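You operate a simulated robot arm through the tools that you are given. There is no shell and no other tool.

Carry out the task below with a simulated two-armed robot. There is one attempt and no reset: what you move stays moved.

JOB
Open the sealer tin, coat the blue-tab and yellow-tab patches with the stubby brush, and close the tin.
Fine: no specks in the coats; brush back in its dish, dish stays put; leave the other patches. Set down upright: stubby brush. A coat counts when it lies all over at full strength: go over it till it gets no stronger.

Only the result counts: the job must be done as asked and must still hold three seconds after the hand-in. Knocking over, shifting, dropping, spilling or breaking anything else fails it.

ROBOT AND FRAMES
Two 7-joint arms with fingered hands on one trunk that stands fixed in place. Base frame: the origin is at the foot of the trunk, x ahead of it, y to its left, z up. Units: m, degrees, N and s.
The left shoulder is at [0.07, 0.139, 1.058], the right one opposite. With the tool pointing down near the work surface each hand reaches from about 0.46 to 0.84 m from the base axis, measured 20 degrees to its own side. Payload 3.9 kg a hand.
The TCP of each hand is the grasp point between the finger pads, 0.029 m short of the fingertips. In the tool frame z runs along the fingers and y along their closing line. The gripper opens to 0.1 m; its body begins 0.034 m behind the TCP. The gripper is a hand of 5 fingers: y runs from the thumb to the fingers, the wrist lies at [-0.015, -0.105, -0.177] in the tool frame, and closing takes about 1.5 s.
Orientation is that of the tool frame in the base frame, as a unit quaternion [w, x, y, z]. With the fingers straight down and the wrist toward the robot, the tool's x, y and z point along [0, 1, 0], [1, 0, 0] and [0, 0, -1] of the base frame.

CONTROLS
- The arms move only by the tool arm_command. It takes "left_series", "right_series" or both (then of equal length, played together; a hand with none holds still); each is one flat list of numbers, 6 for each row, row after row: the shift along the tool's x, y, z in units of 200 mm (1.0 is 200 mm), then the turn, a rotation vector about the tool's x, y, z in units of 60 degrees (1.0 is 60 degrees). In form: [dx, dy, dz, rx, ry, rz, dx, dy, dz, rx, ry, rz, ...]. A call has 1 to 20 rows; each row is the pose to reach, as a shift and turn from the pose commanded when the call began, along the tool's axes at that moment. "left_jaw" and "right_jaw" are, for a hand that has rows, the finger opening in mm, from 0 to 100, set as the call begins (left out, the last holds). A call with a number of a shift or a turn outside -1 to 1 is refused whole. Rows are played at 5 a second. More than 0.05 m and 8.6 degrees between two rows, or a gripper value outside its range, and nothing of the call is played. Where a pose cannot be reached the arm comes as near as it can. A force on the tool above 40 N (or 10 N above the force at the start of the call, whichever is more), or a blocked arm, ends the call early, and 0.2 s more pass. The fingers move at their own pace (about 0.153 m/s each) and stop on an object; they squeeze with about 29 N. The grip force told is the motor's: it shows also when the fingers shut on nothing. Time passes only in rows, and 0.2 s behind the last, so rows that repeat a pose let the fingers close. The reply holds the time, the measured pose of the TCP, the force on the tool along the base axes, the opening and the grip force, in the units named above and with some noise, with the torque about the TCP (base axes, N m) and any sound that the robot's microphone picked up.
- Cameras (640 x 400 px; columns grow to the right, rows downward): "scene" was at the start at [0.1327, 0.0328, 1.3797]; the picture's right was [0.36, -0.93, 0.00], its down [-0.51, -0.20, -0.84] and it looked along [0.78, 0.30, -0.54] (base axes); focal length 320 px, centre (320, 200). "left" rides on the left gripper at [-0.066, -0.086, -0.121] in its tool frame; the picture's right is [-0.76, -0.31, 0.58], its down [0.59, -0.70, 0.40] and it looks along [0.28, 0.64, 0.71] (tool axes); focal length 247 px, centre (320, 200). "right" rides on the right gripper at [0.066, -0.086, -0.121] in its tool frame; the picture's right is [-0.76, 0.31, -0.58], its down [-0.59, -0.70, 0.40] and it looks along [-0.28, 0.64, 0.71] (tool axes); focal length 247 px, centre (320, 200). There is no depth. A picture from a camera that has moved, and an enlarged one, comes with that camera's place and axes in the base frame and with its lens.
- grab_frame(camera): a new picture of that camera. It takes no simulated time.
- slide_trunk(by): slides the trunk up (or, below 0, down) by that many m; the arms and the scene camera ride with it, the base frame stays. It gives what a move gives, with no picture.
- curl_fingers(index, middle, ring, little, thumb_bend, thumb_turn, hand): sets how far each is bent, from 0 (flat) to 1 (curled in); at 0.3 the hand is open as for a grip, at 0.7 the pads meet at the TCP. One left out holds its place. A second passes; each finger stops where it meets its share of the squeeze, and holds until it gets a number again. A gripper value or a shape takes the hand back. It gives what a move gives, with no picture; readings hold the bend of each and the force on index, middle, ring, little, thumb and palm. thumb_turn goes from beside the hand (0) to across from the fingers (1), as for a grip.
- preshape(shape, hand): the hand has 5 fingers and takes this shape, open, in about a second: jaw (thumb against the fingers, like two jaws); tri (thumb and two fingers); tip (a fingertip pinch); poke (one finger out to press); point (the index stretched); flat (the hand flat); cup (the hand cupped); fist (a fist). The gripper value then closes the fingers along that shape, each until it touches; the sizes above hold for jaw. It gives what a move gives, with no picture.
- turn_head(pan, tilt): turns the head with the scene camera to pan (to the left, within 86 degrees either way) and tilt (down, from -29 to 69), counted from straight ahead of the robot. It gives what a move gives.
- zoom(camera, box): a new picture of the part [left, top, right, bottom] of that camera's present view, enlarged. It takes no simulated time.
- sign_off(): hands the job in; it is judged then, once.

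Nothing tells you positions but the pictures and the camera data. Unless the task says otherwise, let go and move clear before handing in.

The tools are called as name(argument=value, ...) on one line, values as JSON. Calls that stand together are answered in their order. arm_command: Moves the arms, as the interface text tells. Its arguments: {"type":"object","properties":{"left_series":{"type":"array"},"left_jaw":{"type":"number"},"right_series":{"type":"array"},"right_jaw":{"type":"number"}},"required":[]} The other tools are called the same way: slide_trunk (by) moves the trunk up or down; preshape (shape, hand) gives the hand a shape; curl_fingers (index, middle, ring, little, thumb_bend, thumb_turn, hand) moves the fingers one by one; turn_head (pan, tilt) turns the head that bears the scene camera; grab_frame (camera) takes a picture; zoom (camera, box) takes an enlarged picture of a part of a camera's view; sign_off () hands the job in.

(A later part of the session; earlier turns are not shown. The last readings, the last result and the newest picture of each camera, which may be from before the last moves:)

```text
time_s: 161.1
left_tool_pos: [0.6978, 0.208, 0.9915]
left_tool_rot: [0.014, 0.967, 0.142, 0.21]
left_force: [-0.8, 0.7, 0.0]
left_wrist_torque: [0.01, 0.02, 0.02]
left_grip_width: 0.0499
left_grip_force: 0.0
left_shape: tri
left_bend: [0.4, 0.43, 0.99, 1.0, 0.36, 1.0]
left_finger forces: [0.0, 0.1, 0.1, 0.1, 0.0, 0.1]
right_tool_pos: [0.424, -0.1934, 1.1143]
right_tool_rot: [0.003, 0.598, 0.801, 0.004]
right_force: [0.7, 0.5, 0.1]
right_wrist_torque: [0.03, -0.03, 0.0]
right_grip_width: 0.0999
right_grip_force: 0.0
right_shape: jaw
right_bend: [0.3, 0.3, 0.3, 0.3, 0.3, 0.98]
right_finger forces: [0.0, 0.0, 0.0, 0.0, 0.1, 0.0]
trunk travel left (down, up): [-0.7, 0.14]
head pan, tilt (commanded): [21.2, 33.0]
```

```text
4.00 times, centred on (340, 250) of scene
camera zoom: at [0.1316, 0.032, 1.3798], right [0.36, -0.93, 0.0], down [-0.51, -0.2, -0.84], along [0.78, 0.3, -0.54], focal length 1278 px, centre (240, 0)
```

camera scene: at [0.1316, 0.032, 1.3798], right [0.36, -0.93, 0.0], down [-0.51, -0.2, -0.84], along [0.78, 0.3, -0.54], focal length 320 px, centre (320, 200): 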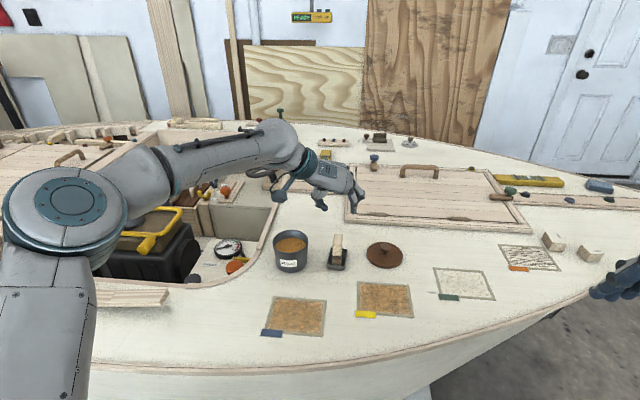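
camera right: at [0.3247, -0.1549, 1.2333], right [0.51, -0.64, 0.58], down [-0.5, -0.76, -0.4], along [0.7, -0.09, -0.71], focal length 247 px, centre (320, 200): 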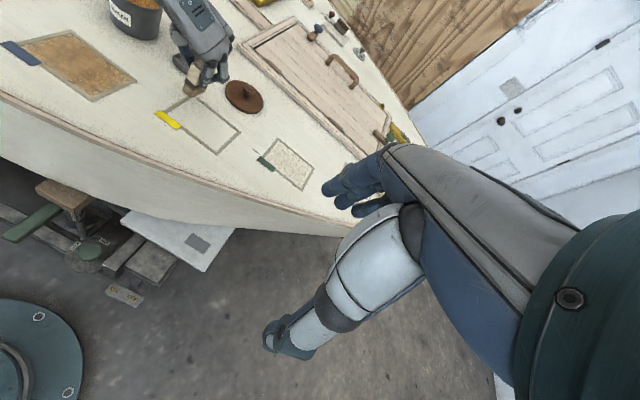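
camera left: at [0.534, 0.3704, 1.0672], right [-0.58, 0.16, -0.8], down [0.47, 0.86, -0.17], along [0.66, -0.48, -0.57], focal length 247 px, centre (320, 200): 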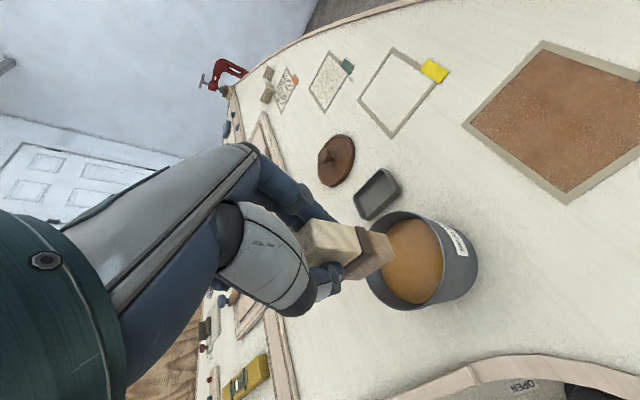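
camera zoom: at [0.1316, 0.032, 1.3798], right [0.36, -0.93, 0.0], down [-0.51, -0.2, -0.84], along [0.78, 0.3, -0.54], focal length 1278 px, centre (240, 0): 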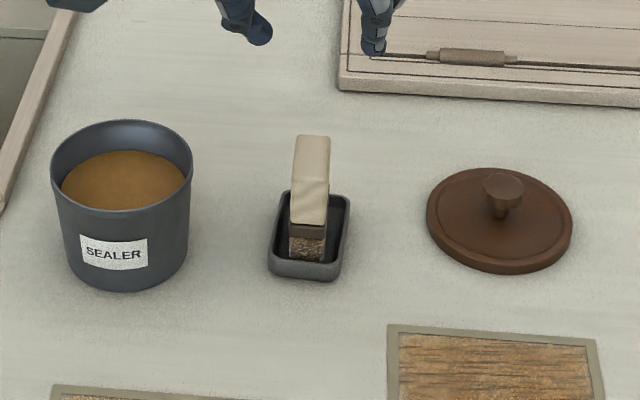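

The brush is upright in its dish, which is exactly where it was. Let me check both coats once more before closing the tin.

zoom(camera="scene", box=[265, 285, 335, 345])

zoom(camera="scene", box=[350, 270, 420, 330])

zoom(camera="scene", box=[420, 230, 580, 320])

zoom(camera="scene", box=[365, 285, 400, 310])

```text
6.67 times, centred on (300, 315) of scene
camera zoom: at [0.1316, 0.032, 1.3798], right [0.36, -0.93, 0.0], down [-0.51, -0.2, -0.84], along [0.78, 0.3, -0.54], focal length 2130 px, centre (453, -567)
```

zoom: 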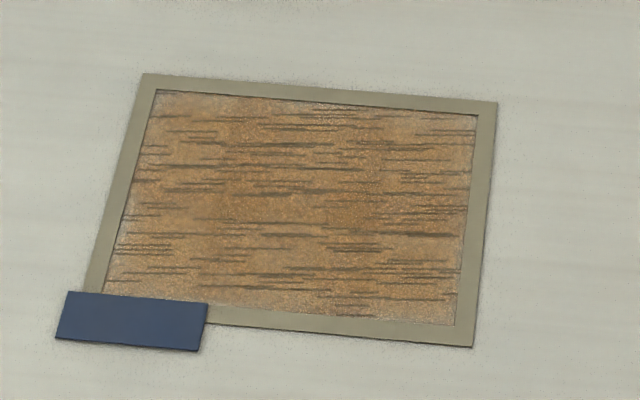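

```text
6.67 times, centred on (385, 300) of scene
camera zoom: at [0.1316, 0.032, 1.3798], right [0.36, -0.93, 0.0], down [-0.51, -0.2, -0.84], along [0.78, 0.3, -0.54], focal length 2130 px, centre (-113, -467)
```

zoom: 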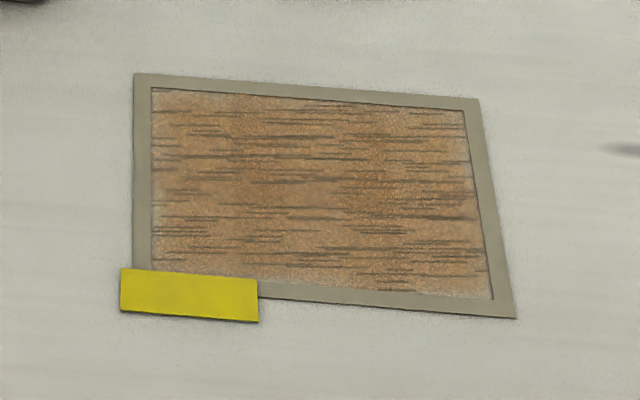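

```text
4.00 times, centred on (500, 275) of scene
camera zoom: at [0.1316, 0.032, 1.3798], right [0.36, -0.93, 0.0], down [-0.51, -0.2, -0.84], along [0.78, 0.3, -0.54], focal length 1278 px, centre (-400, -100)
```

zoom: 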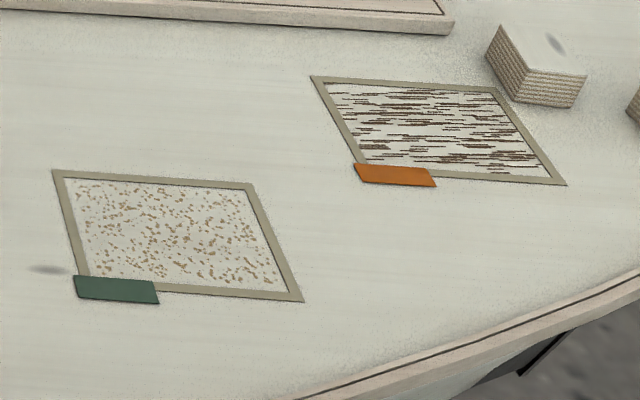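

```text
16.00 times, centred on (382, 298) of scene
camera zoom: at [0.1316, 0.032, 1.3798], right [0.36, -0.93, 0.0], down [-0.51, -0.2, -0.84], along [0.78, 0.3, -0.54], focal length 5111 px, centre (-680, -1360)
```

zoom: 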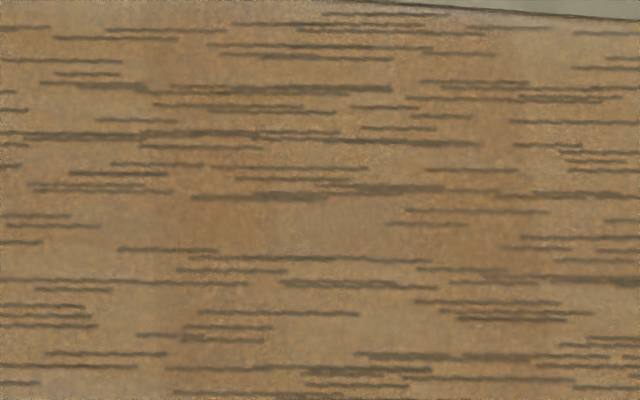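

zoom(camera="scene", box=[356, 278, 372, 290])

zoom(camera="scene", box=[400, 300, 416, 320])

zoom(camera="scene", box=[275, 296, 295, 311])

zoom(camera="scene", box=[308, 298, 328, 338])

```text
16.00 times, centred on (364, 284) of scene
camera zoom: at [0.1316, 0.032, 1.3798], right [0.36, -0.93, 0.0], down [-0.51, -0.2, -0.84], along [0.78, 0.3, -0.54], focal length 5111 px, centre (-384, -1144)
```

zoom: 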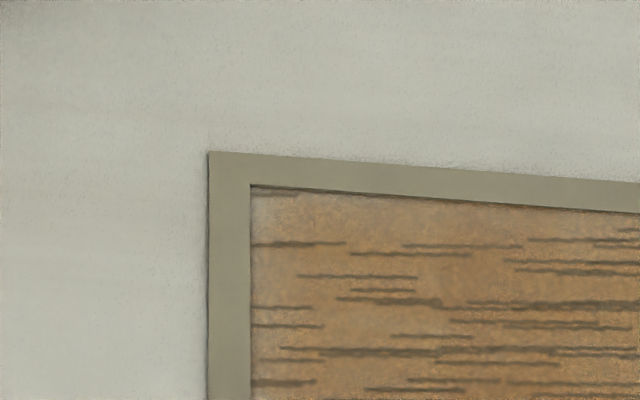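

```text
16.00 times, centred on (408, 310) of scene
camera zoom: at [0.1316, 0.032, 1.3798], right [0.36, -0.93, 0.0], down [-0.51, -0.2, -0.84], along [0.78, 0.3, -0.54], focal length 5111 px, centre (-1088, -1560)
```

zoom: 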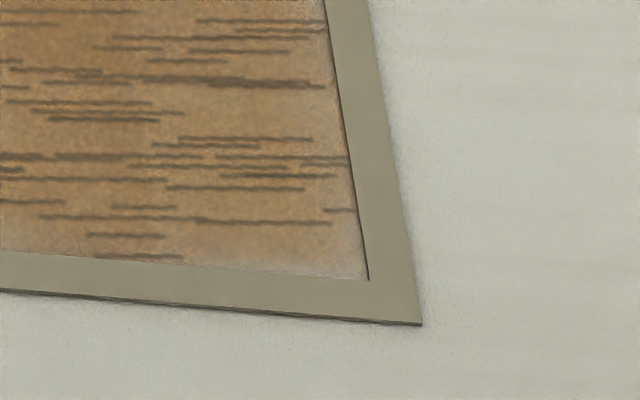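

```text
16.00 times, centred on (285, 304) of scene
camera zoom: at [0.1316, 0.032, 1.3798], right [0.36, -0.93, 0.0], down [-0.51, -0.2, -0.84], along [0.78, 0.3, -0.54], focal length 5111 px, centre (880, -1456)
```

zoom: 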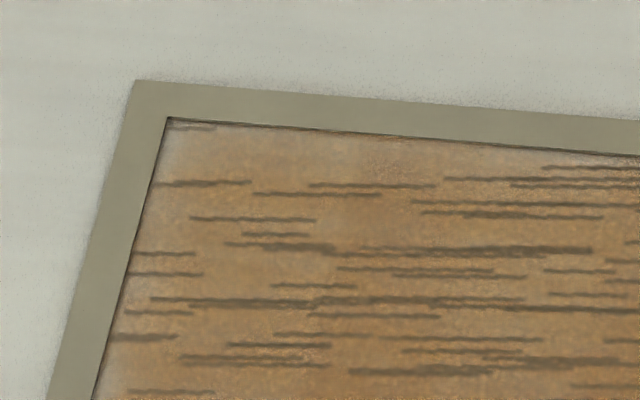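

```text
10.00 times, centred on (318, 318) of scene
camera zoom: at [0.1316, 0.032, 1.3798], right [0.36, -0.93, 0.0], down [-0.51, -0.2, -0.84], along [0.78, 0.3, -0.54], focal length 3195 px, centre (340, -980)
```

zoom: 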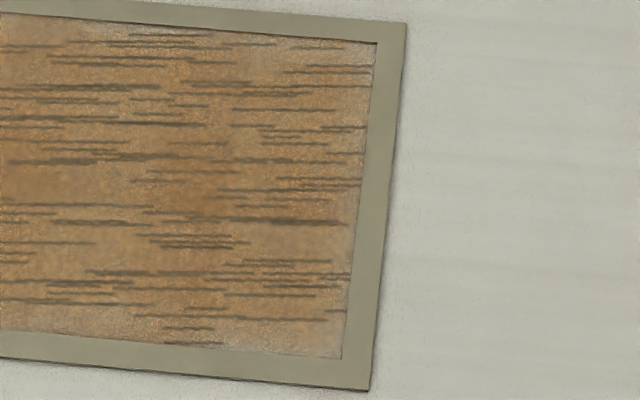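

zoom(camera="scene", box=[360, 280, 385, 298])

zoom(camera="scene", box=[275, 297, 300, 315])

zoom(camera="right", box=[0, 20, 260, 170])

```text
16.00 times, centred on (372, 289) of scene
camera zoom: at [0.1316, 0.032, 1.3798], right [0.36, -0.93, 0.0], down [-0.51, -0.2, -0.84], along [0.78, 0.3, -0.54], focal length 5111 px, centre (-520, -1224)
```

zoom: 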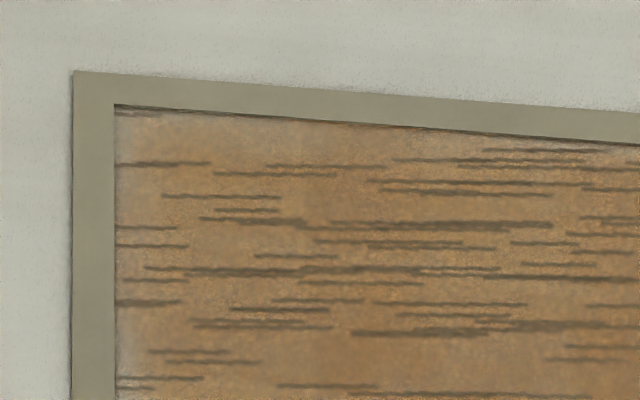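

```text
16.00 times, centred on (288, 306) of scene
camera zoom: at [0.1316, 0.032, 1.3798], right [0.36, -0.93, 0.0], down [-0.51, -0.2, -0.84], along [0.78, 0.3, -0.54], focal length 5111 px, centre (840, -1496)
```

zoom: 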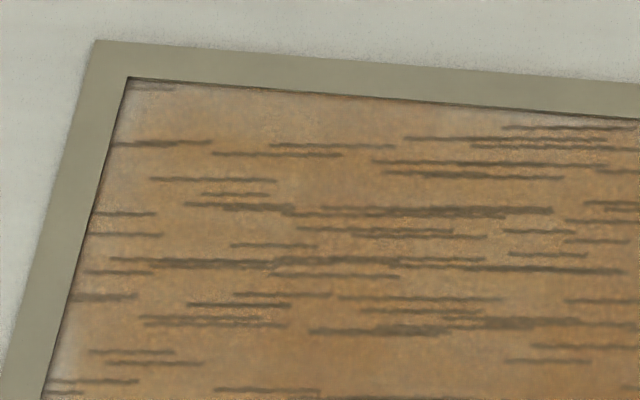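

```text
2.46 times, centred on (130, 95) of right
camera zoom: at [0.3227, -0.1554, 1.2337], right [0.5, -0.64, 0.58], down [-0.5, -0.76, -0.41], along [0.7, -0.09, -0.71], focal length 608 px, centre (788, 458)
```

zoom: 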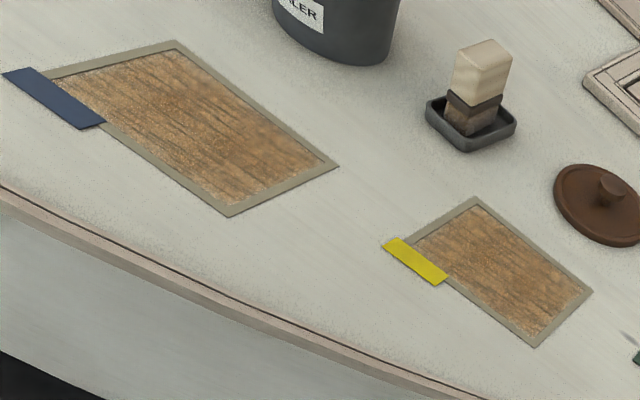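

Yellow's left edge in particular still looks slightly thinner than the middle, and re-brushing has done no harm. To be sure both coats are full right to the edges, I'll take the brush again for a last edge-focused round. First I'll re-measure the brush in its dish and turn the hand back.

arm_command(left_series=[0, 0, 0, 0.0257, -0.0348, 0.0526, 0, 0, 0, 0.0513, -0.0696, 0.1052, 0, 0, 0, 0.0513, -0.0696, 0.1052])

zoom(camera="left", box=[350, 200, 490, 310])

zoom(camera="scene", box=[315, 220, 365, 275])

```text
time_s: 161.9
left_tool_pos: [0.7002, 0.2095, 0.9901]
left_tool_rot: [-0.017, 0.981, 0.093, 0.172]
left_force: [-0.4, 0.2, 0.1]
left_wrist_torque: [0.0, 0.0, 0.01]
left_grip_width: 0.0496
left_grip_force: 0.2
left_shape: tri
left_bend: [0.4, 0.43, 0.99, 1.0, 0.36, 1.0]
left_finger forces: [0.0, 0.1, 0.0, 0.1, 0.0, 0.1]
right_tool_pos: [0.4254, -0.1927, 1.1138]
right_tool_rot: [0.001, 0.598, 0.801, 0.002]
right_force: [-0.7, -0.1, -0.5]
right_wrist_torque: [-0.01, 0.03, -0.01]
right_grip_width: 0.0997
right_grip_force: 0.0
right_shape: jaw
right_bend: [0.3, 0.3, 0.3, 0.3, 0.3, 0.98]
right_finger forces: [0.0, 0.1, 0.0, 0.0, 0.0, 0.0]
trunk travel left (down, up): [-0.7, 0.14]
head pan, tilt (commanded): [21.2, 33.0]
```

```text
3.64 times, centred on (420, 255) of left
camera zoom: at [0.5819, 0.2745, 1.0832], right [-0.57, 0.21, -0.8], down [0.54, 0.82, -0.17], along [0.62, -0.53, -0.58], focal length 898 px, centre (-44, 0)
```

zoom: 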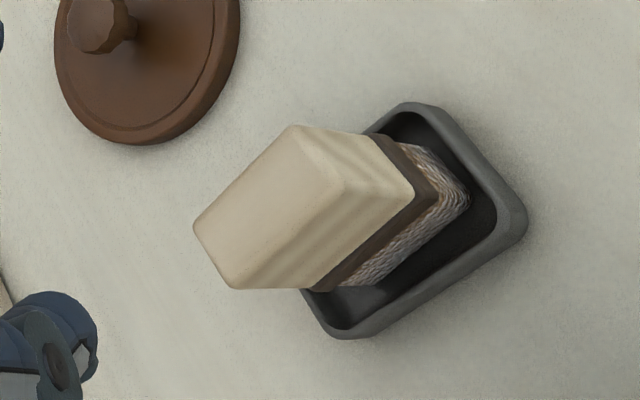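

```text
7.27 times, centred on (340, 248) of scene
camera zoom: at [0.1326, 0.0332, 1.3797], right [0.36, -0.93, 0.0], down [-0.51, -0.2, -0.84], along [0.78, 0.3, -0.54], focal length 2323 px, centre (174, -146)
```

zoom: 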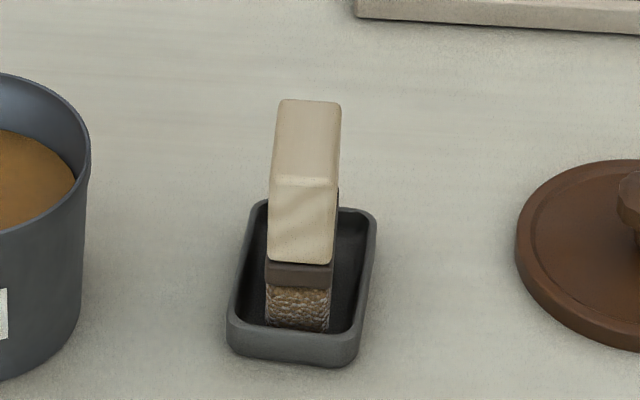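

The brush stands at about (0.7105, 0.210), turned about 14°. I'll align the hand and descend part-way.

arm_command(left_series=[-0.0387, 0.0084, 0.1477, 0.0097, 0, -0.0267, -0.0773, 0.0167, 0.2953, 0.0194, 0, -0.0533, -0.0773, 0.0167, 0.2953, 0.0194, 0, -0.0533])

zoom(camera="scene", box=[305, 205, 385, 275])

zoom(camera="left", box=[270, 160, 450, 330])

```text
time_s: 162.7
left_tool_pos: [0.7057, 0.2074, 0.9287]
left_tool_rot: [-0.022, 0.977, 0.124, 0.17]
left_force: [0.1, -0.4, -0.9]
left_wrist_torque: [0.01, 0.05, 0.0]
left_grip_width: 0.0495
left_grip_force: 0.0
left_shape: tri
left_bend: [0.4, 0.43, 0.99, 0.99, 0.36, 1.0]
left_finger forces: [0.1, 0.0, 0.0, 0.1, 0.0, 0.0]
right_tool_pos: [0.4254, -0.1934, 1.1139]
right_tool_rot: [0.002, 0.599, 0.801, 0.004]
right_force: [-0.5, -0.2, -1.1]
right_wrist_torque: [0.02, -0.05, 0.0]
right_grip_width: 0.0999
right_grip_force: 0.1
right_shape: jaw
right_bend: [0.3, 0.3, 0.3, 0.3, 0.3, 0.98]
right_finger forces: [0.1, 0.0, 0.0, 0.0, 0.1, 0.0]
trunk travel left (down, up): [-0.7, 0.14]
head pan, tilt (commanded): [21.2, 33.0]
```

```text
5.71 times, centred on (345, 240) of scene
camera zoom: at [0.1323, 0.0326, 1.3798], right [0.36, -0.93, 0.0], down [-0.51, -0.2, -0.84], along [0.78, 0.3, -0.54], focal length 1826 px, centre (177, -29)
```

zoom: 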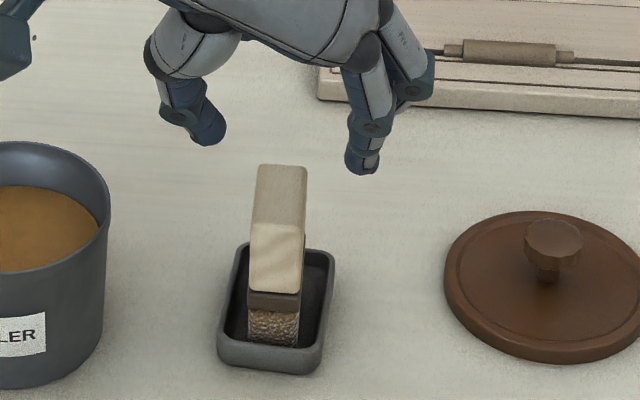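

```text
2.35 times, centred on (360, 245) of left
camera zoom: at [0.5844, 0.2657, 1.0217], right [-0.58, 0.17, -0.8], down [0.49, 0.85, -0.17], along [0.65, -0.49, -0.58], focal length 581 px, centre (226, 94)
```

zoom: 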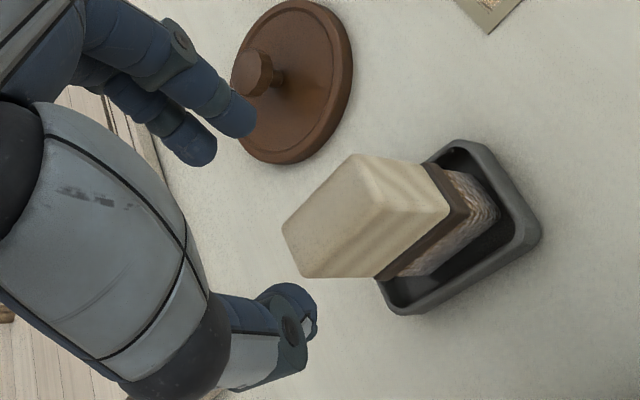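

Well centred. Descending to grip height.

arm_command(left_series=[-0.034, 0, 0.0935, 0, 0, 0, -0.068, 0, 0.187, 0, 0, 0, -0.1003, 0, 0.2758, 0, 0, 0, -0.1003, 0, 0.2758, 0, 0, 0])

arm_command(left_series=[0, 0, 0, 0, 0, 0, 0, 0, 0, 0, 0, 0, 0, 0, 0, 0, 0, 0], left_jaw=29)

zoom(camera="scene", box=[315, 215, 380, 275])

zoom(camera="left", box=[280, 180, 440, 310])

```text
time_s: 163.7
left_tool_pos: [0.7057, 0.2066, 0.8699]
left_tool_rot: [-0.023, 0.978, 0.123, 0.17]
left_force: [-0.4, 0.0, -0.6]
left_wrist_torque: [-0.02, 0.01, -0.02]
left_grip_width: 0.0496
left_grip_force: 0.1
left_shape: tri
left_bend: [0.4, 0.43, 0.99, 0.99, 0.36, 1.0]
left_finger forces: [0.0, 0.0, 0.0, 0.0, 0.0, 0.0]
right_tool_pos: [0.4248, -0.1922, 1.1134]
right_tool_rot: [0.002, 0.598, 0.802, 0.004]
right_force: [0.1, 0.5, -0.7]
right_wrist_torque: [-0.02, 0.01, -0.01]
right_grip_width: 0.0996
right_grip_force: 0.0
right_shape: jaw
right_bend: [0.3, 0.3, 0.3, 0.3, 0.3, 0.98]
right_finger forces: [0.0, 0.0, 0.1, 0.0, 0.0, 0.0]
trunk travel left (down, up): [-0.7, 0.14]
head pan, tilt (commanded): [21.2, 33.0]
```

```text
time_s: 164.5
left_tool_pos: [0.7061, 0.2064, 0.8701]
left_tool_rot: [-0.022, 0.978, 0.123, 0.17]
left_force: [-1.7, -0.2, -0.2]
left_wrist_torque: [0.01, -0.01, -0.04]
left_grip_width: 0.0295
left_grip_force: 0.1
left_shape: tri
left_bend: [0.75, 0.52, 0.99, 0.99, 0.46, 1.0]
left_finger forces: [0.0, 0.0, 0.0, 0.0, 0.1, 0.1]
right_tool_pos: [0.4248, -0.1928, 1.1134]
right_tool_rot: [0.001, 0.598, 0.802, 0.003]
right_force: [-0.3, -0.5, 0.0]
right_wrist_torque: [0.01, -0.01, -0.01]
right_grip_width: 0.0998
right_grip_force: 0.0
right_shape: jaw
right_bend: [0.3, 0.3, 0.3, 0.3, 0.3, 0.98]
right_finger forces: [0.0, 0.0, 0.1, 0.0, 0.1, 0.0]
trunk travel left (down, up): [-0.7, 0.14]
head pan, tilt (commanded): [21.2, 33.0]
```

```text
6.67 times, centred on (348, 245) of scene
camera zoom: at [0.1328, 0.0328, 1.3797], right [0.36, -0.93, 0.0], down [-0.51, -0.2, -0.84], along [0.78, 0.3, -0.54], focal length 2130 px, centre (137, -100)
```

zoom: 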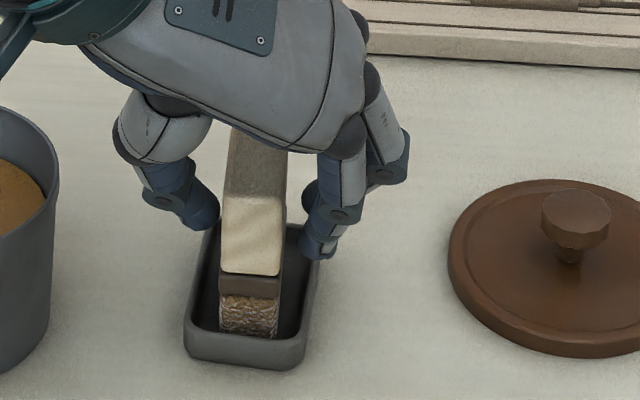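

```text
3.08 times, centred on (360, 245) of left
camera zoom: at [0.5846, 0.2651, 0.9626], right [-0.58, 0.17, -0.8], down [0.49, 0.85, -0.17], along [0.65, -0.49, -0.58], focal length 760 px, centre (197, 62)
```

zoom: 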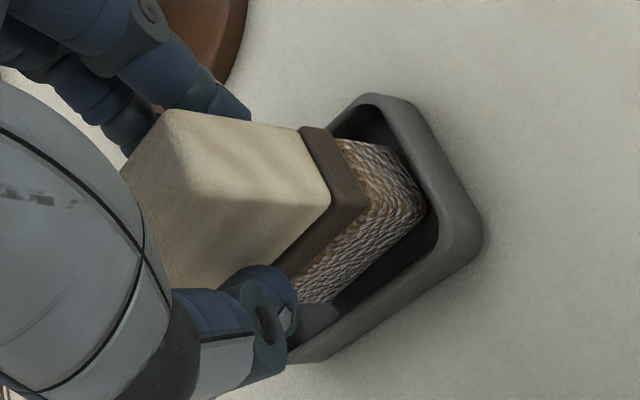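

Shifting 1.5 mm toward the thumb side to even the gaps, then closing.

arm_command(left_series=[0, -0.0075, 0, 0, 0, 0, 0, -0.0075, 0, 0, 0, 0, 0, -0.0075, 0, 0, 0, 0], left_jaw=23)

arm_command(left_series=[0, 0, 0, 0, 0, 0, 0, 0, 0, 0, 0, 0, 0, 0, 0, 0, 0, 0, 0, 0, 0, 0, 0, 0, 0, 0, 0, 0, 0, 0], left_jaw=0)

zoom(camera="scene", box=[315, 215, 380, 275])

zoom(camera="left", box=[280, 180, 440, 310])

```text
time_s: 165.3
left_tool_pos: [0.7049, 0.2084, 0.87]
left_tool_rot: [-0.023, 0.977, 0.123, 0.17]
left_force: [-0.2, 0.1, -0.1]
left_wrist_torque: [0.0, -0.03, 0.01]
left_grip_width: 0.0232
left_grip_force: 0.1
left_shape: tri
left_bend: [0.54, 0.56, 0.99, 0.99, 0.5, 1.0]
left_finger forces: [0.0, 0.0, 0.0, 0.0, 0.0, 0.0]
right_tool_pos: [0.4246, -0.1926, 1.114]
right_tool_rot: [0.002, 0.598, 0.802, 0.003]
right_force: [0.1, 0.6, 0.7]
right_wrist_torque: [0.02, 0.04, -0.02]
right_grip_width: 0.0998
right_grip_force: 0.0
right_shape: jaw
right_bend: [0.3, 0.3, 0.3, 0.3, 0.3, 0.98]
right_finger forces: [0.0, 0.1, 0.0, 0.0, 0.1, 0.0]
trunk travel left (down, up): [-0.7, 0.14]
head pan, tilt (commanded): [21.2, 33.0]
```

```text
time_s: 166.5
left_tool_pos: [0.7054, 0.2077, 0.8694]
left_tool_rot: [-0.022, 0.977, 0.124, 0.17]
left_force: [0.1, -1.0, 0.4]
left_wrist_torque: [-0.01, 0.02, -0.02]
left_grip_width: 0.0162
left_grip_force: 29.0
left_shape: tri
left_bend: [0.62, 0.6, 1.0, 1.0, 0.54, 1.0]
left_finger forces: [13.6, 12.7, 0.0, 0.0, 26.3, 0.1]
right_tool_pos: [0.4256, -0.1932, 1.1139]
right_tool_rot: [0.001, 0.599, 0.801, 0.004]
right_force: [0.2, 0.1, -1.0]
right_wrist_torque: [-0.01, -0.01, -0.02]
right_grip_width: 0.0998
right_grip_force: 0.0
right_shape: jaw
right_bend: [0.3, 0.3, 0.3, 0.3, 0.3, 0.98]
right_finger forces: [0.0, 0.1, 0.0, 0.0, 0.0, 0.0]
trunk travel left (down, up): [-0.7, 0.14]
head pan, tilt (commanded): [21.2, 33.0]
```

```text
6.67 times, centred on (348, 245) of scene
camera zoom: at [0.1329, 0.0328, 1.3797], right [0.36, -0.93, 0.0], down [-0.51, -0.2, -0.84], along [0.78, 0.3, -0.54], focal length 2130 px, centre (137, -100)
```

zoom: 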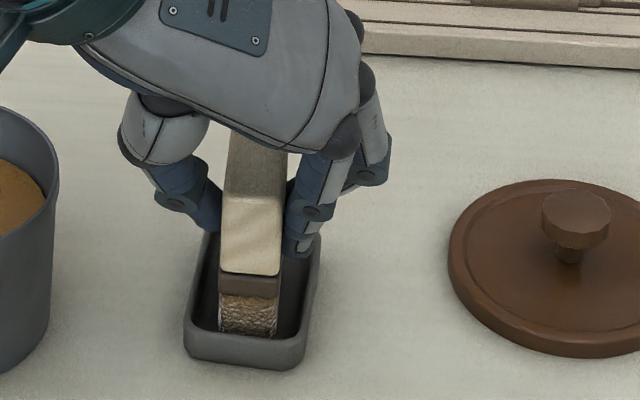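

```text
3.08 times, centred on (360, 245) of left
camera zoom: at [0.5841, 0.2667, 0.9625], right [-0.58, 0.17, -0.8], down [0.49, 0.85, -0.17], along [0.65, -0.49, -0.58], focal length 760 px, centre (197, 62)
```

zoom: 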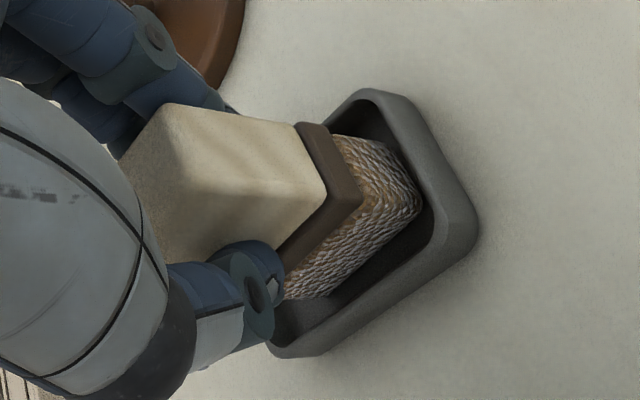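

Gripped firmly without disturbing the brush or dish. Lifting and going to the tin for a dip.

arm_command(left_series=[0.0171, 0, -0.047, 0, 0, 0, 0.0684, 0, -0.188, 0, 0, 0, 0.1196, 0, -0.329, 0, 0, 0, 0.1709, 0, -0.4699, 0, 0, 0, 0.139, -0.194, -0.4815, 0, 0, 0, 0.107, -0.389, -0.4932, 0, 0, 0, 0.075, -0.583, -0.5048, 0, 0, 0, 0.075, -0.583, -0.5048, 0, 0, 0])

zoom(camera="scene", box=[260, 190, 380, 280])

arm_command(left_series=[-0.034, 0, 0.0935, 0, 0, 0, -0.068, 0, 0.187, 0, 0, 0, -0.09, 0, 0.2474, 0, 0, 0, -0.1, 0, 0.2749, 0, 0, 0, -0.1, 0, 0.2749, 0, 0, 0])

```text
time_s: 168.3
left_tool_pos: [0.6585, 0.3146, 0.9697]
left_tool_rot: [-0.024, 0.978, 0.122, 0.169]
left_force: [0.8, -0.2, -0.9]
left_wrist_torque: [0.02, 0.02, 0.0]
left_grip_width: 0.0164
left_grip_force: 29.3
left_shape: tri
left_bend: [0.62, 0.6, 1.0, 1.0, 0.54, 1.0]
left_finger forces: [13.5, 12.7, 0.1, 0.0, 26.4, 0.0]
right_tool_pos: [0.4256, -0.1922, 1.1129]
right_tool_rot: [0.001, 0.598, 0.801, 0.004]
right_force: [0.1, 0.3, 0.1]
right_wrist_torque: [0.04, -0.03, -0.02]
right_grip_width: 0.0998
right_grip_force: 0.0
right_shape: jaw
right_bend: [0.3, 0.3, 0.3, 0.3, 0.3, 0.98]
right_finger forces: [0.0, 0.0, 0.1, 0.0, 0.0, 0.0]
trunk travel left (down, up): [-0.7, 0.14]
head pan, tilt (commanded): [21.2, 33.0]
```

```text
4.44 times, centred on (320, 235) of scene
camera zoom: at [0.1335, 0.0321, 1.3796], right [0.36, -0.93, 0.0], down [-0.51, -0.2, -0.84], along [0.78, 0.3, -0.54], focal length 1420 px, centre (320, 44)
```

zoom: 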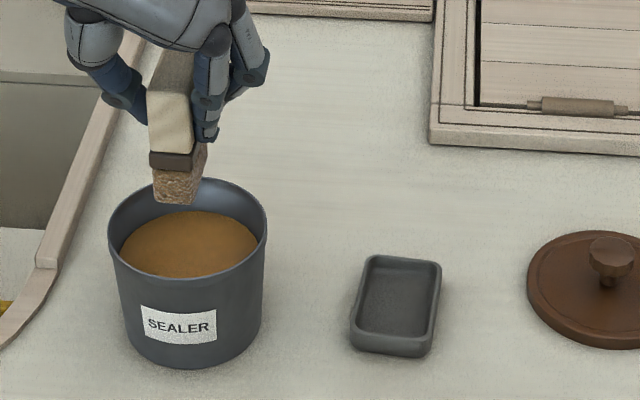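

```text
time_s: 169.5
left_tool_pos: [0.6565, 0.3149, 0.9126]
left_tool_rot: [-0.021, 0.977, 0.124, 0.173]
left_force: [1.6, 1.9, 6.4]
left_wrist_torque: [0.02, -0.05, 0.06]
left_grip_width: 0.0168
left_grip_force: 28.2
left_shape: tri
left_bend: [0.62, 0.6, 1.0, 1.0, 0.54, 1.0]
left_finger forces: [14.2, 13.5, 0.0, 0.1, 28.7, 0.1]
right_tool_pos: [0.4237, -0.1925, 1.1141]
right_tool_rot: [0.002, 0.598, 0.801, 0.005]
right_force: [0.0, -0.8, -0.4]
right_wrist_torque: [-0.04, -0.02, 0.03]
right_grip_width: 0.0997
right_grip_force: 0.0
right_shape: jaw
right_bend: [0.3, 0.3, 0.3, 0.3, 0.3, 0.98]
right_finger forces: [0.0, 0.1, 0.1, 0.0, 0.0, 0.0]
trunk travel left (down, up): [-0.7, 0.14]
head pan, tilt (commanded): [21.2, 33.0]
```

Good dip (6 N). Going to the near-left corner of yellow, just above contact.

arm_command(left_series=[0.05, 0, -0.1375, 0, 0, 0, 0.1, 0, -0.2749, 0, 0, 0, -0.0019, 0.1827, -0.3119, 0, 0, 0, -0.1038, 0.3654, -0.3489, 0, 0, 0, -0.2057, 0.5481, -0.386, 0, 0, 0, -0.3075, 0.7308, -0.423, 0, 0, 0, -0.4094, 0.9135, -0.4601, 0, 0, 0, -0.4694, 0.9135, -0.295, 0, 0, 0, -0.53, 0.9135, -0.1285, 0, 0, 0, -0.5871, 0.9135, 0.0286, 0, 0, 0, -0.5871, 0.9135, 0.0286, 0, 0, 0])

zoom(camera="scene", box=[340, 255, 440, 335])

zoom(camera="left", box=[310, 150, 510, 300])

```text
time_s: 171.9
left_tool_pos: [0.5963, 0.1116, 0.8664]
left_tool_rot: [-0.022, 0.977, 0.123, 0.172]
left_force: [-1.1, 0.5, -1.3]
left_wrist_torque: [-0.03, 0.01, -0.02]
left_grip_width: 0.0167
left_grip_force: 29.0
left_shape: tri
left_bend: [0.62, 0.6, 1.0, 1.0, 0.54, 1.0]
left_finger forces: [13.7, 13.5, 0.1, 0.0, 27.2, 0.0]
right_tool_pos: [0.4256, -0.1926, 1.1135]
right_tool_rot: [0.002, 0.598, 0.801, 0.004]
right_force: [0.1, -0.5, -0.1]
right_wrist_torque: [-0.03, 0.01, 0.0]
right_grip_width: 0.0997
right_grip_force: 0.1
right_shape: jaw
right_bend: [0.3, 0.3, 0.3, 0.3, 0.3, 0.98]
right_finger forces: [0.0, 0.0, 0.1, 0.0, 0.0, 0.0]
trunk travel left (down, up): [-0.7, 0.14]
head pan, tilt (commanded): [21.2, 33.0]
```

```text
5.00 times, centred on (390, 295) of scene
camera zoom: at [0.1324, 0.0327, 1.3797], right [0.36, -0.93, 0.0], down [-0.51, -0.2, -0.84], along [0.78, 0.3, -0.54], focal length 1597 px, centre (-30, -275)
```

zoom: 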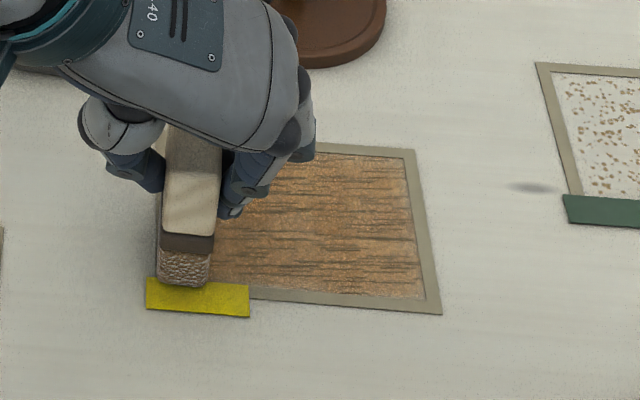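

```text
2.67 times, centred on (410, 225) of left
camera zoom: at [0.475, 0.1704, 0.9595], right [-0.58, 0.17, -0.8], down [0.49, 0.85, -0.17], along [0.65, -0.49, -0.58], focal length 659 px, centre (80, 133)
```

zoom: 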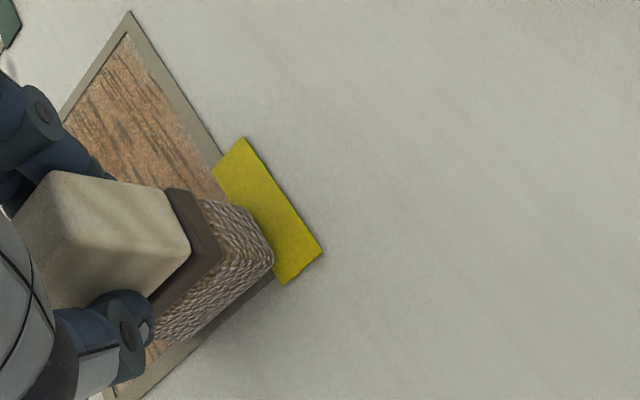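

Aligned at the corner. Lowering to contact.

arm_command(left_series=[0.002, 0.002, 0.009, 0, 0, 0, 0.0043, 0.004, 0.0175, 0, 0, 0])

arm_command(left_series=[-0.001, 0, 0.0024, 0, 0, 0, -0.0017, 0, 0.0047, 0, 0, 0])

```text
time_s: 172.5
left_tool_pos: [0.5985, 0.1113, 0.8627]
left_tool_rot: [-0.022, 0.977, 0.123, 0.17]
left_force: [-0.9, 1.0, 1.8]
left_wrist_torque: [0.02, 0.05, 0.0]
left_grip_width: 0.0167
left_grip_force: 29.1
left_shape: tri
left_bend: [0.62, 0.6, 1.0, 1.0, 0.54, 1.0]
left_finger forces: [13.6, 13.5, 0.0, 0.1, 27.6, 0.0]
right_tool_pos: [0.4256, -0.1928, 1.1135]
right_tool_rot: [0.002, 0.598, 0.801, 0.003]
right_force: [-0.5, -0.5, -0.5]
right_wrist_torque: [0.01, -0.01, 0.01]
right_grip_width: 0.0999
right_grip_force: 0.1
right_shape: jaw
right_bend: [0.3, 0.3, 0.3, 0.3, 0.3, 0.98]
right_finger forces: [0.0, 0.1, 0.0, 0.1, 0.1, 0.0]
trunk travel left (down, up): [-0.7, 0.14]
head pan, tilt (commanded): [21.2, 33.0]
```

```text
time_s: 173.1
left_tool_pos: [0.5988, 0.1113, 0.8637]
left_tool_rot: [-0.023, 0.977, 0.123, 0.171]
left_force: [-0.8, 1.1, 5.5]
left_wrist_torque: [0.09, 0.01, 0.0]
left_grip_width: 0.0166
left_grip_force: 28.7
left_shape: tri
left_bend: [0.62, 0.6, 1.0, 1.0, 0.54, 1.0]
left_finger forces: [13.8, 13.3, 0.0, 0.1, 28.5, 0.0]
right_tool_pos: [0.4245, -0.1928, 1.113]
right_tool_rot: [0.002, 0.598, 0.801, 0.005]
right_force: [0.6, 0.9, 0.1]
right_wrist_torque: [-0.01, -0.01, -0.02]
right_grip_width: 0.0998
right_grip_force: 0.0
right_shape: jaw
right_bend: [0.3, 0.3, 0.3, 0.3, 0.3, 0.98]
right_finger forces: [0.0, 0.0, 0.0, 0.0, 0.0, 0.1]
trunk travel left (down, up): [-0.7, 0.14]
head pan, tilt (commanded): [21.2, 33.0]
```

Now brushing along the left edge: up, down and up again.

arm_command(left_series=[0.0414, -0.001, 0.015, 0, 0, 0, 0.0827, -0.002, 0.0301, 0, 0, 0, 0.1241, -0.003, 0.0451, 0, 0, 0, 0.1654, -0.004, 0.0602, 0, 0, 0, 0.2068, -0.005, 0.0752, 0, 0, 0, 0.1654, -0.004, 0.0602, 0, 0, 0, 0.1241, -0.003, 0.0451, 0, 0, 0, 0.0827, -0.002, 0.0301, 0, 0, 0, 0.0414, -0.001, 0.015, 0, 0, 0, 0, 0, 0, 0, 0, 0, 0.0414, -0.001, 0.015, 0, 0, 0, 0.0827, -0.002, 0.0301, 0, 0, 0, 0.1241, -0.003, 0.0451, 0, 0, 0, 0.1654, -0.004, 0.0602, 0, 0, 0, 0.2068, -0.005, 0.0752, 0, 0, 0])

zoom(camera="scene", box=[340, 255, 440, 335])

```text
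time_s: 176.3
left_tool_pos: [0.6396, 0.1229, 0.8647]
left_tool_rot: [-0.023, 0.977, 0.123, 0.172]
left_force: [-5.6, -1.0, 8.7]
left_wrist_torque: [-0.05, 0.15, 0.02]
left_grip_width: 0.0169
left_grip_force: 28.9
left_shape: tri
left_bend: [0.62, 0.6, 1.0, 1.0, 0.54, 1.0]
left_finger forces: [15.6, 13.0, 0.1, 0.0, 28.8, 0.0]
right_tool_pos: [0.423, -0.1921, 1.1135]
right_tool_rot: [0.002, 0.598, 0.801, 0.005]
right_force: [0.3, 0.8, 0.4]
right_wrist_torque: [-0.02, 0.01, 0.0]
right_grip_width: 0.0995
right_grip_force: 0.0
right_shape: jaw
right_bend: [0.3, 0.3, 0.3, 0.3, 0.3, 0.98]
right_finger forces: [0.0, 0.0, 0.1, 0.1, 0.0, 0.0]
trunk travel left (down, up): [-0.7, 0.14]
head pan, tilt (commanded): [21.2, 33.0]
```

```text
5.00 times, centred on (390, 295) of scene
camera zoom: at [0.1299, 0.0322, 1.3801], right [0.36, -0.93, 0.0], down [-0.51, -0.2, -0.84], along [0.78, 0.3, -0.54], focal length 1597 px, centre (-30, -275)
```

zoom: 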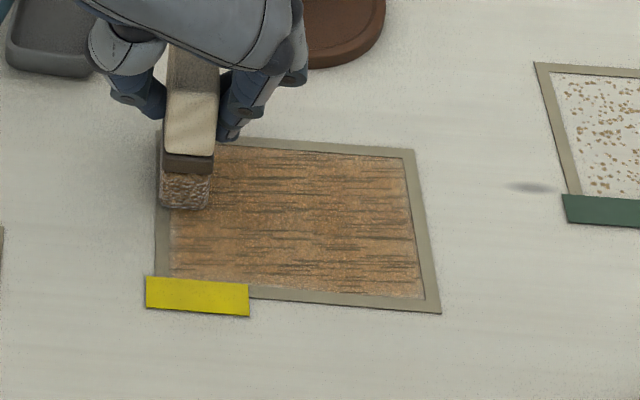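

zoom(camera="scene", box=[370, 295, 395, 320])

arm_command(left_series=[0.004, 0.0405, -0.0043, 0, 0, 0, 0.0058, 0.081, -0.0037, 0, 0, 0, 0.0075, 0.1215, -0.003, 0, 0, 0, 0.0092, 0.162, -0.0024, 0, 0, 0, 0.011, 0.2025, -0.0018, 0, 0, 0, 0.0127, 0.243, -0.0012, 0, 0, 0, 0.0144, 0.2835, -0.0005, 0, 0, 0, 0.0162, 0.324, 0.0001, 0, 0, 0, 0.0179, 0.3645, 0.0007, 0, 0, 0, 0.0196, 0.405, 0.0013, 0, 0, 0, 0.0214, 0.4455, 0.002, 0, 0, 0, 0.0231, 0.485, 0.0026, 0, 0, 0])

zoom(camera="scene", box=[340, 255, 440, 335])

```text
16.00 times, centred on (382, 308) of scene
camera zoom: at [0.1299, 0.0322, 1.3801], right [0.36, -0.93, 0.0], down [-0.51, -0.2, -0.84], along [0.78, 0.3, -0.54], focal length 5111 px, centre (-680, -1520)
```

zoom: 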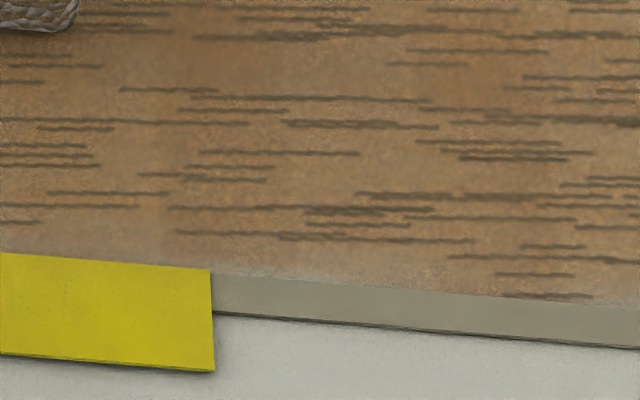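

```text
time_s: 178.9
left_tool_pos: [0.6678, 0.0317, 0.867]
left_tool_rot: [-0.022, 0.977, 0.123, 0.173]
left_force: [-8.9, 5.8, 11.0]
left_wrist_torque: [0.33, 0.27, 0.11]
left_grip_width: 0.0181
left_grip_force: 28.9
left_shape: tri
left_bend: [0.62, 0.6, 1.0, 1.0, 0.53, 1.0]
left_finger forces: [14.4, 12.2, 0.0, 0.0, 34.9, 0.1]
right_tool_pos: [0.4224, -0.1916, 1.1139]
right_tool_rot: [0.003, 0.598, 0.801, 0.004]
right_force: [0.4, -0.7, -0.4]
right_wrist_torque: [0.01, -0.01, 0.0]
right_grip_width: 0.0997
right_grip_force: 0.1
right_shape: jaw
right_bend: [0.3, 0.3, 0.3, 0.3, 0.3, 0.98]
right_finger forces: [0.1, 0.0, 0.1, 0.0, 0.0, 0.0]
trunk travel left (down, up): [-0.7, 0.14]
head pan, tilt (commanded): [21.2, 33.0]
```

```text
5.00 times, centred on (390, 295) of scene
camera zoom: at [0.1292, 0.0334, 1.3801], right [0.36, -0.93, 0.0], down [-0.51, -0.2, -0.84], along [0.78, 0.3, -0.54], focal length 1597 px, centre (-30, -275)
```

zoom: 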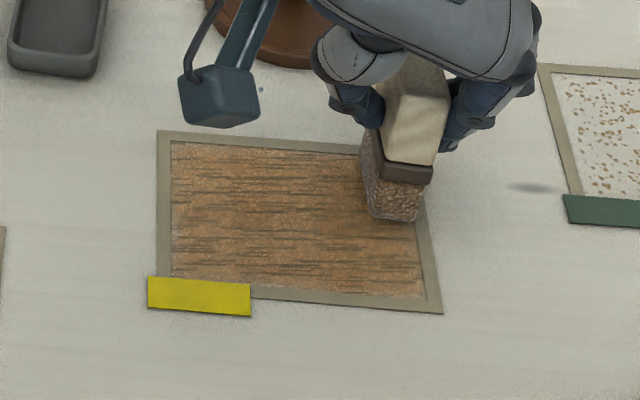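

The coat shows no further change, so it's saturated. The brush dragged and tilted a bit under that stroke, so I'll stop painting here, lift off and measure the brush again before putting it back.

arm_command(left_series=[0.0171, 0, -0.047, 0, 0, 0, 0.0684, 0, -0.188, 0, 0, 0, 0.1196, 0, -0.329, 0, 0, 0, 0.1709, 0, -0.4699, 0, 0, 0])

zoom(camera="left", box=[300, 190, 430, 300])

zoom(camera="scene", box=[380, 220, 440, 290])

zoom(camera="scene", box=[350, 270, 420, 330])

```text
time_s: 179.9
left_tool_pos: [0.6701, 0.0305, 0.9632]
left_tool_rot: [-0.022, 0.977, 0.123, 0.17]
left_force: [0.2, 0.8, -1.4]
left_wrist_torque: [0.0, -0.02, -0.01]
left_grip_width: 0.0176
left_grip_force: 29.2
left_shape: tri
left_bend: [0.62, 0.6, 1.0, 1.0, 0.53, 1.0]
left_finger forces: [14.4, 13.4, 0.1, 0.1, 27.8, 0.0]
right_tool_pos: [0.4249, -0.1928, 1.114]
right_tool_rot: [0.002, 0.598, 0.801, 0.004]
right_force: [0.5, 0.6, 0.0]
right_wrist_torque: [-0.01, 0.0, 0.03]
right_grip_width: 0.0996
right_grip_force: 0.1
right_shape: jaw
right_bend: [0.3, 0.3, 0.3, 0.3, 0.3, 0.98]
right_finger forces: [0.1, 0.0, 0.1, 0.1, 0.0, 0.0]
trunk travel left (down, up): [-0.7, 0.14]
head pan, tilt (commanded): [21.2, 33.0]
```

```text
3.64 times, centred on (365, 245) of left
camera zoom: at [0.5482, 0.0892, 1.0567], right [-0.58, 0.17, -0.8], down [0.49, 0.85, -0.17], along [0.65, -0.49, -0.58], focal length 898 px, centre (156, 36)
```

zoom: 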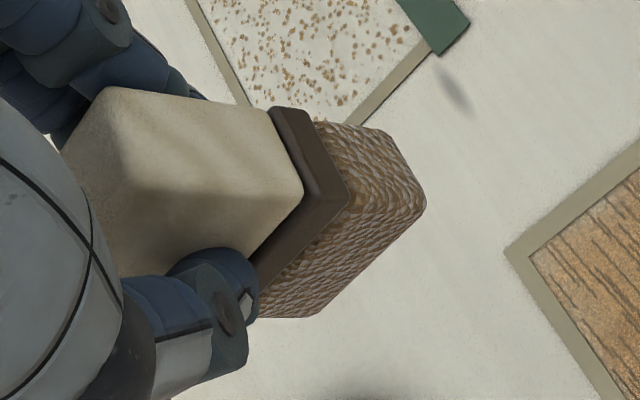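

```text
5.71 times, centred on (410, 255) of scene
camera zoom: at [0.1317, 0.0327, 1.3798], right [0.36, -0.93, 0.0], down [-0.51, -0.2, -0.84], along [0.78, 0.3, -0.54], focal length 1826 px, centre (-194, -114)
```

zoom: 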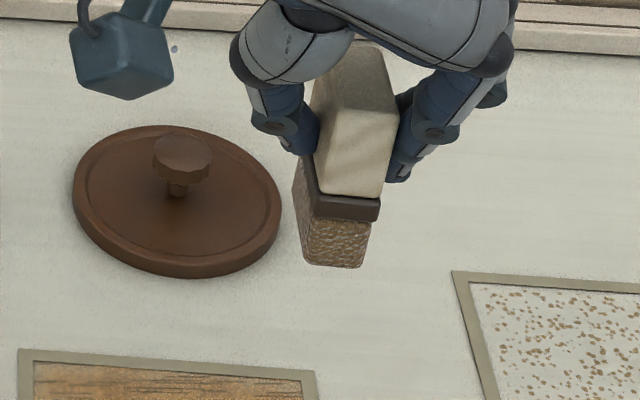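

```text
6.67 times, centred on (385, 300) of scene
camera zoom: at [0.1317, 0.0327, 1.3798], right [0.36, -0.93, 0.0], down [-0.51, -0.2, -0.84], along [0.78, 0.3, -0.54], focal length 2130 px, centre (-113, -467)
```

zoom: 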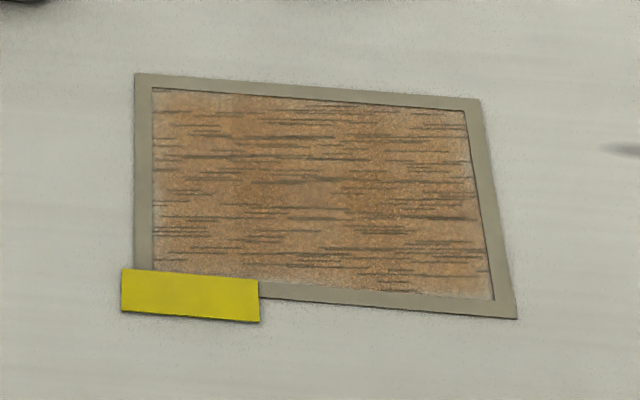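

Yellow is unchanged from that extra work, so it's at full strength with no specks. I'll carry the brush back over the dish, correcting its 4° pitch and 7° heading on the way.

arm_command(left_series=[0.0769, -0.1615, 0.0173, -0.008, 0.0133, 0.0219, 0.1538, -0.323, 0.0346, -0.016, 0.0267, 0.0438, 0.2307, -0.4845, 0.052, -0.0239, 0.04, 0.0658, 0.3076, -0.646, 0.0693, -0.0319, 0.0534, 0.0877, 0.3845, -0.8075, 0.0866, -0.0399, 0.0667, 0.1096, 0.3845, -0.8075, 0.0866, -0.0399, 0.0667, 0.1096])

zoom(camera="left", box=[300, 180, 460, 310])

zoom(camera="scene", box=[320, 195, 390, 275])

```text
time_s: 181.3
left_tool_pos: [0.7069, 0.2061, 0.9733]
left_tool_rot: [-0.017, 0.976, 0.061, 0.206]
left_force: [-0.5, -0.5, -0.7]
left_wrist_torque: [0.0, 0.0, 0.01]
left_grip_width: 0.0177
left_grip_force: 29.0
left_shape: tri
left_bend: [0.62, 0.6, 1.0, 1.0, 0.53, 1.0]
left_finger forces: [14.4, 13.2, 0.1, 0.1, 27.6, 0.0]
right_tool_pos: [0.4248, -0.1941, 1.113]
right_tool_rot: [0.002, 0.599, 0.801, 0.003]
right_force: [-0.8, -0.2, 0.7]
right_wrist_torque: [0.0, -0.01, 0.0]
right_grip_width: 0.0998
right_grip_force: 0.0
right_shape: jaw
right_bend: [0.3, 0.3, 0.3, 0.3, 0.3, 0.98]
right_finger forces: [0.0, 0.0, 0.0, 0.0, 0.1, 0.0]
trunk travel left (down, up): [-0.7, 0.14]
head pan, tilt (commanded): [21.2, 33.0]
```

```text
3.08 times, centred on (380, 245) of left
camera zoom: at [0.5869, 0.2785, 1.0596], right [-0.5, 0.25, -0.83], down [0.6, 0.79, -0.12], along [0.62, -0.56, -0.54], focal length 760 px, centre (135, 62)
```

zoom: 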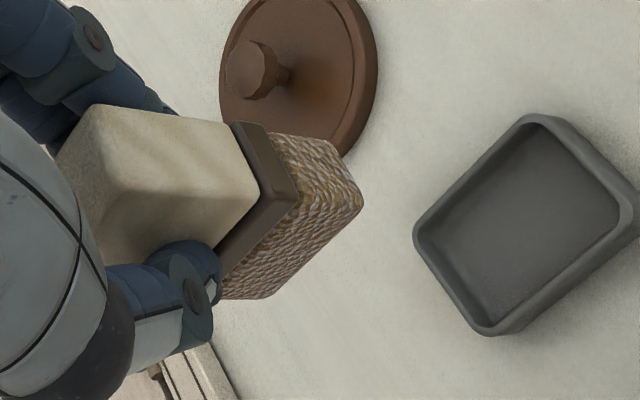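

```text
5.00 times, centred on (355, 235) of scene
camera zoom: at [0.1327, 0.0322, 1.3797], right [0.36, -0.93, 0.0], down [-0.51, -0.2, -0.84], along [0.78, 0.3, -0.54], focal length 1597 px, centre (145, 25)
```

zoom: 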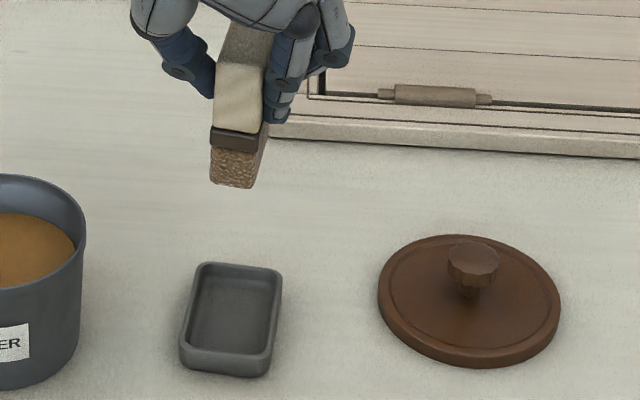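

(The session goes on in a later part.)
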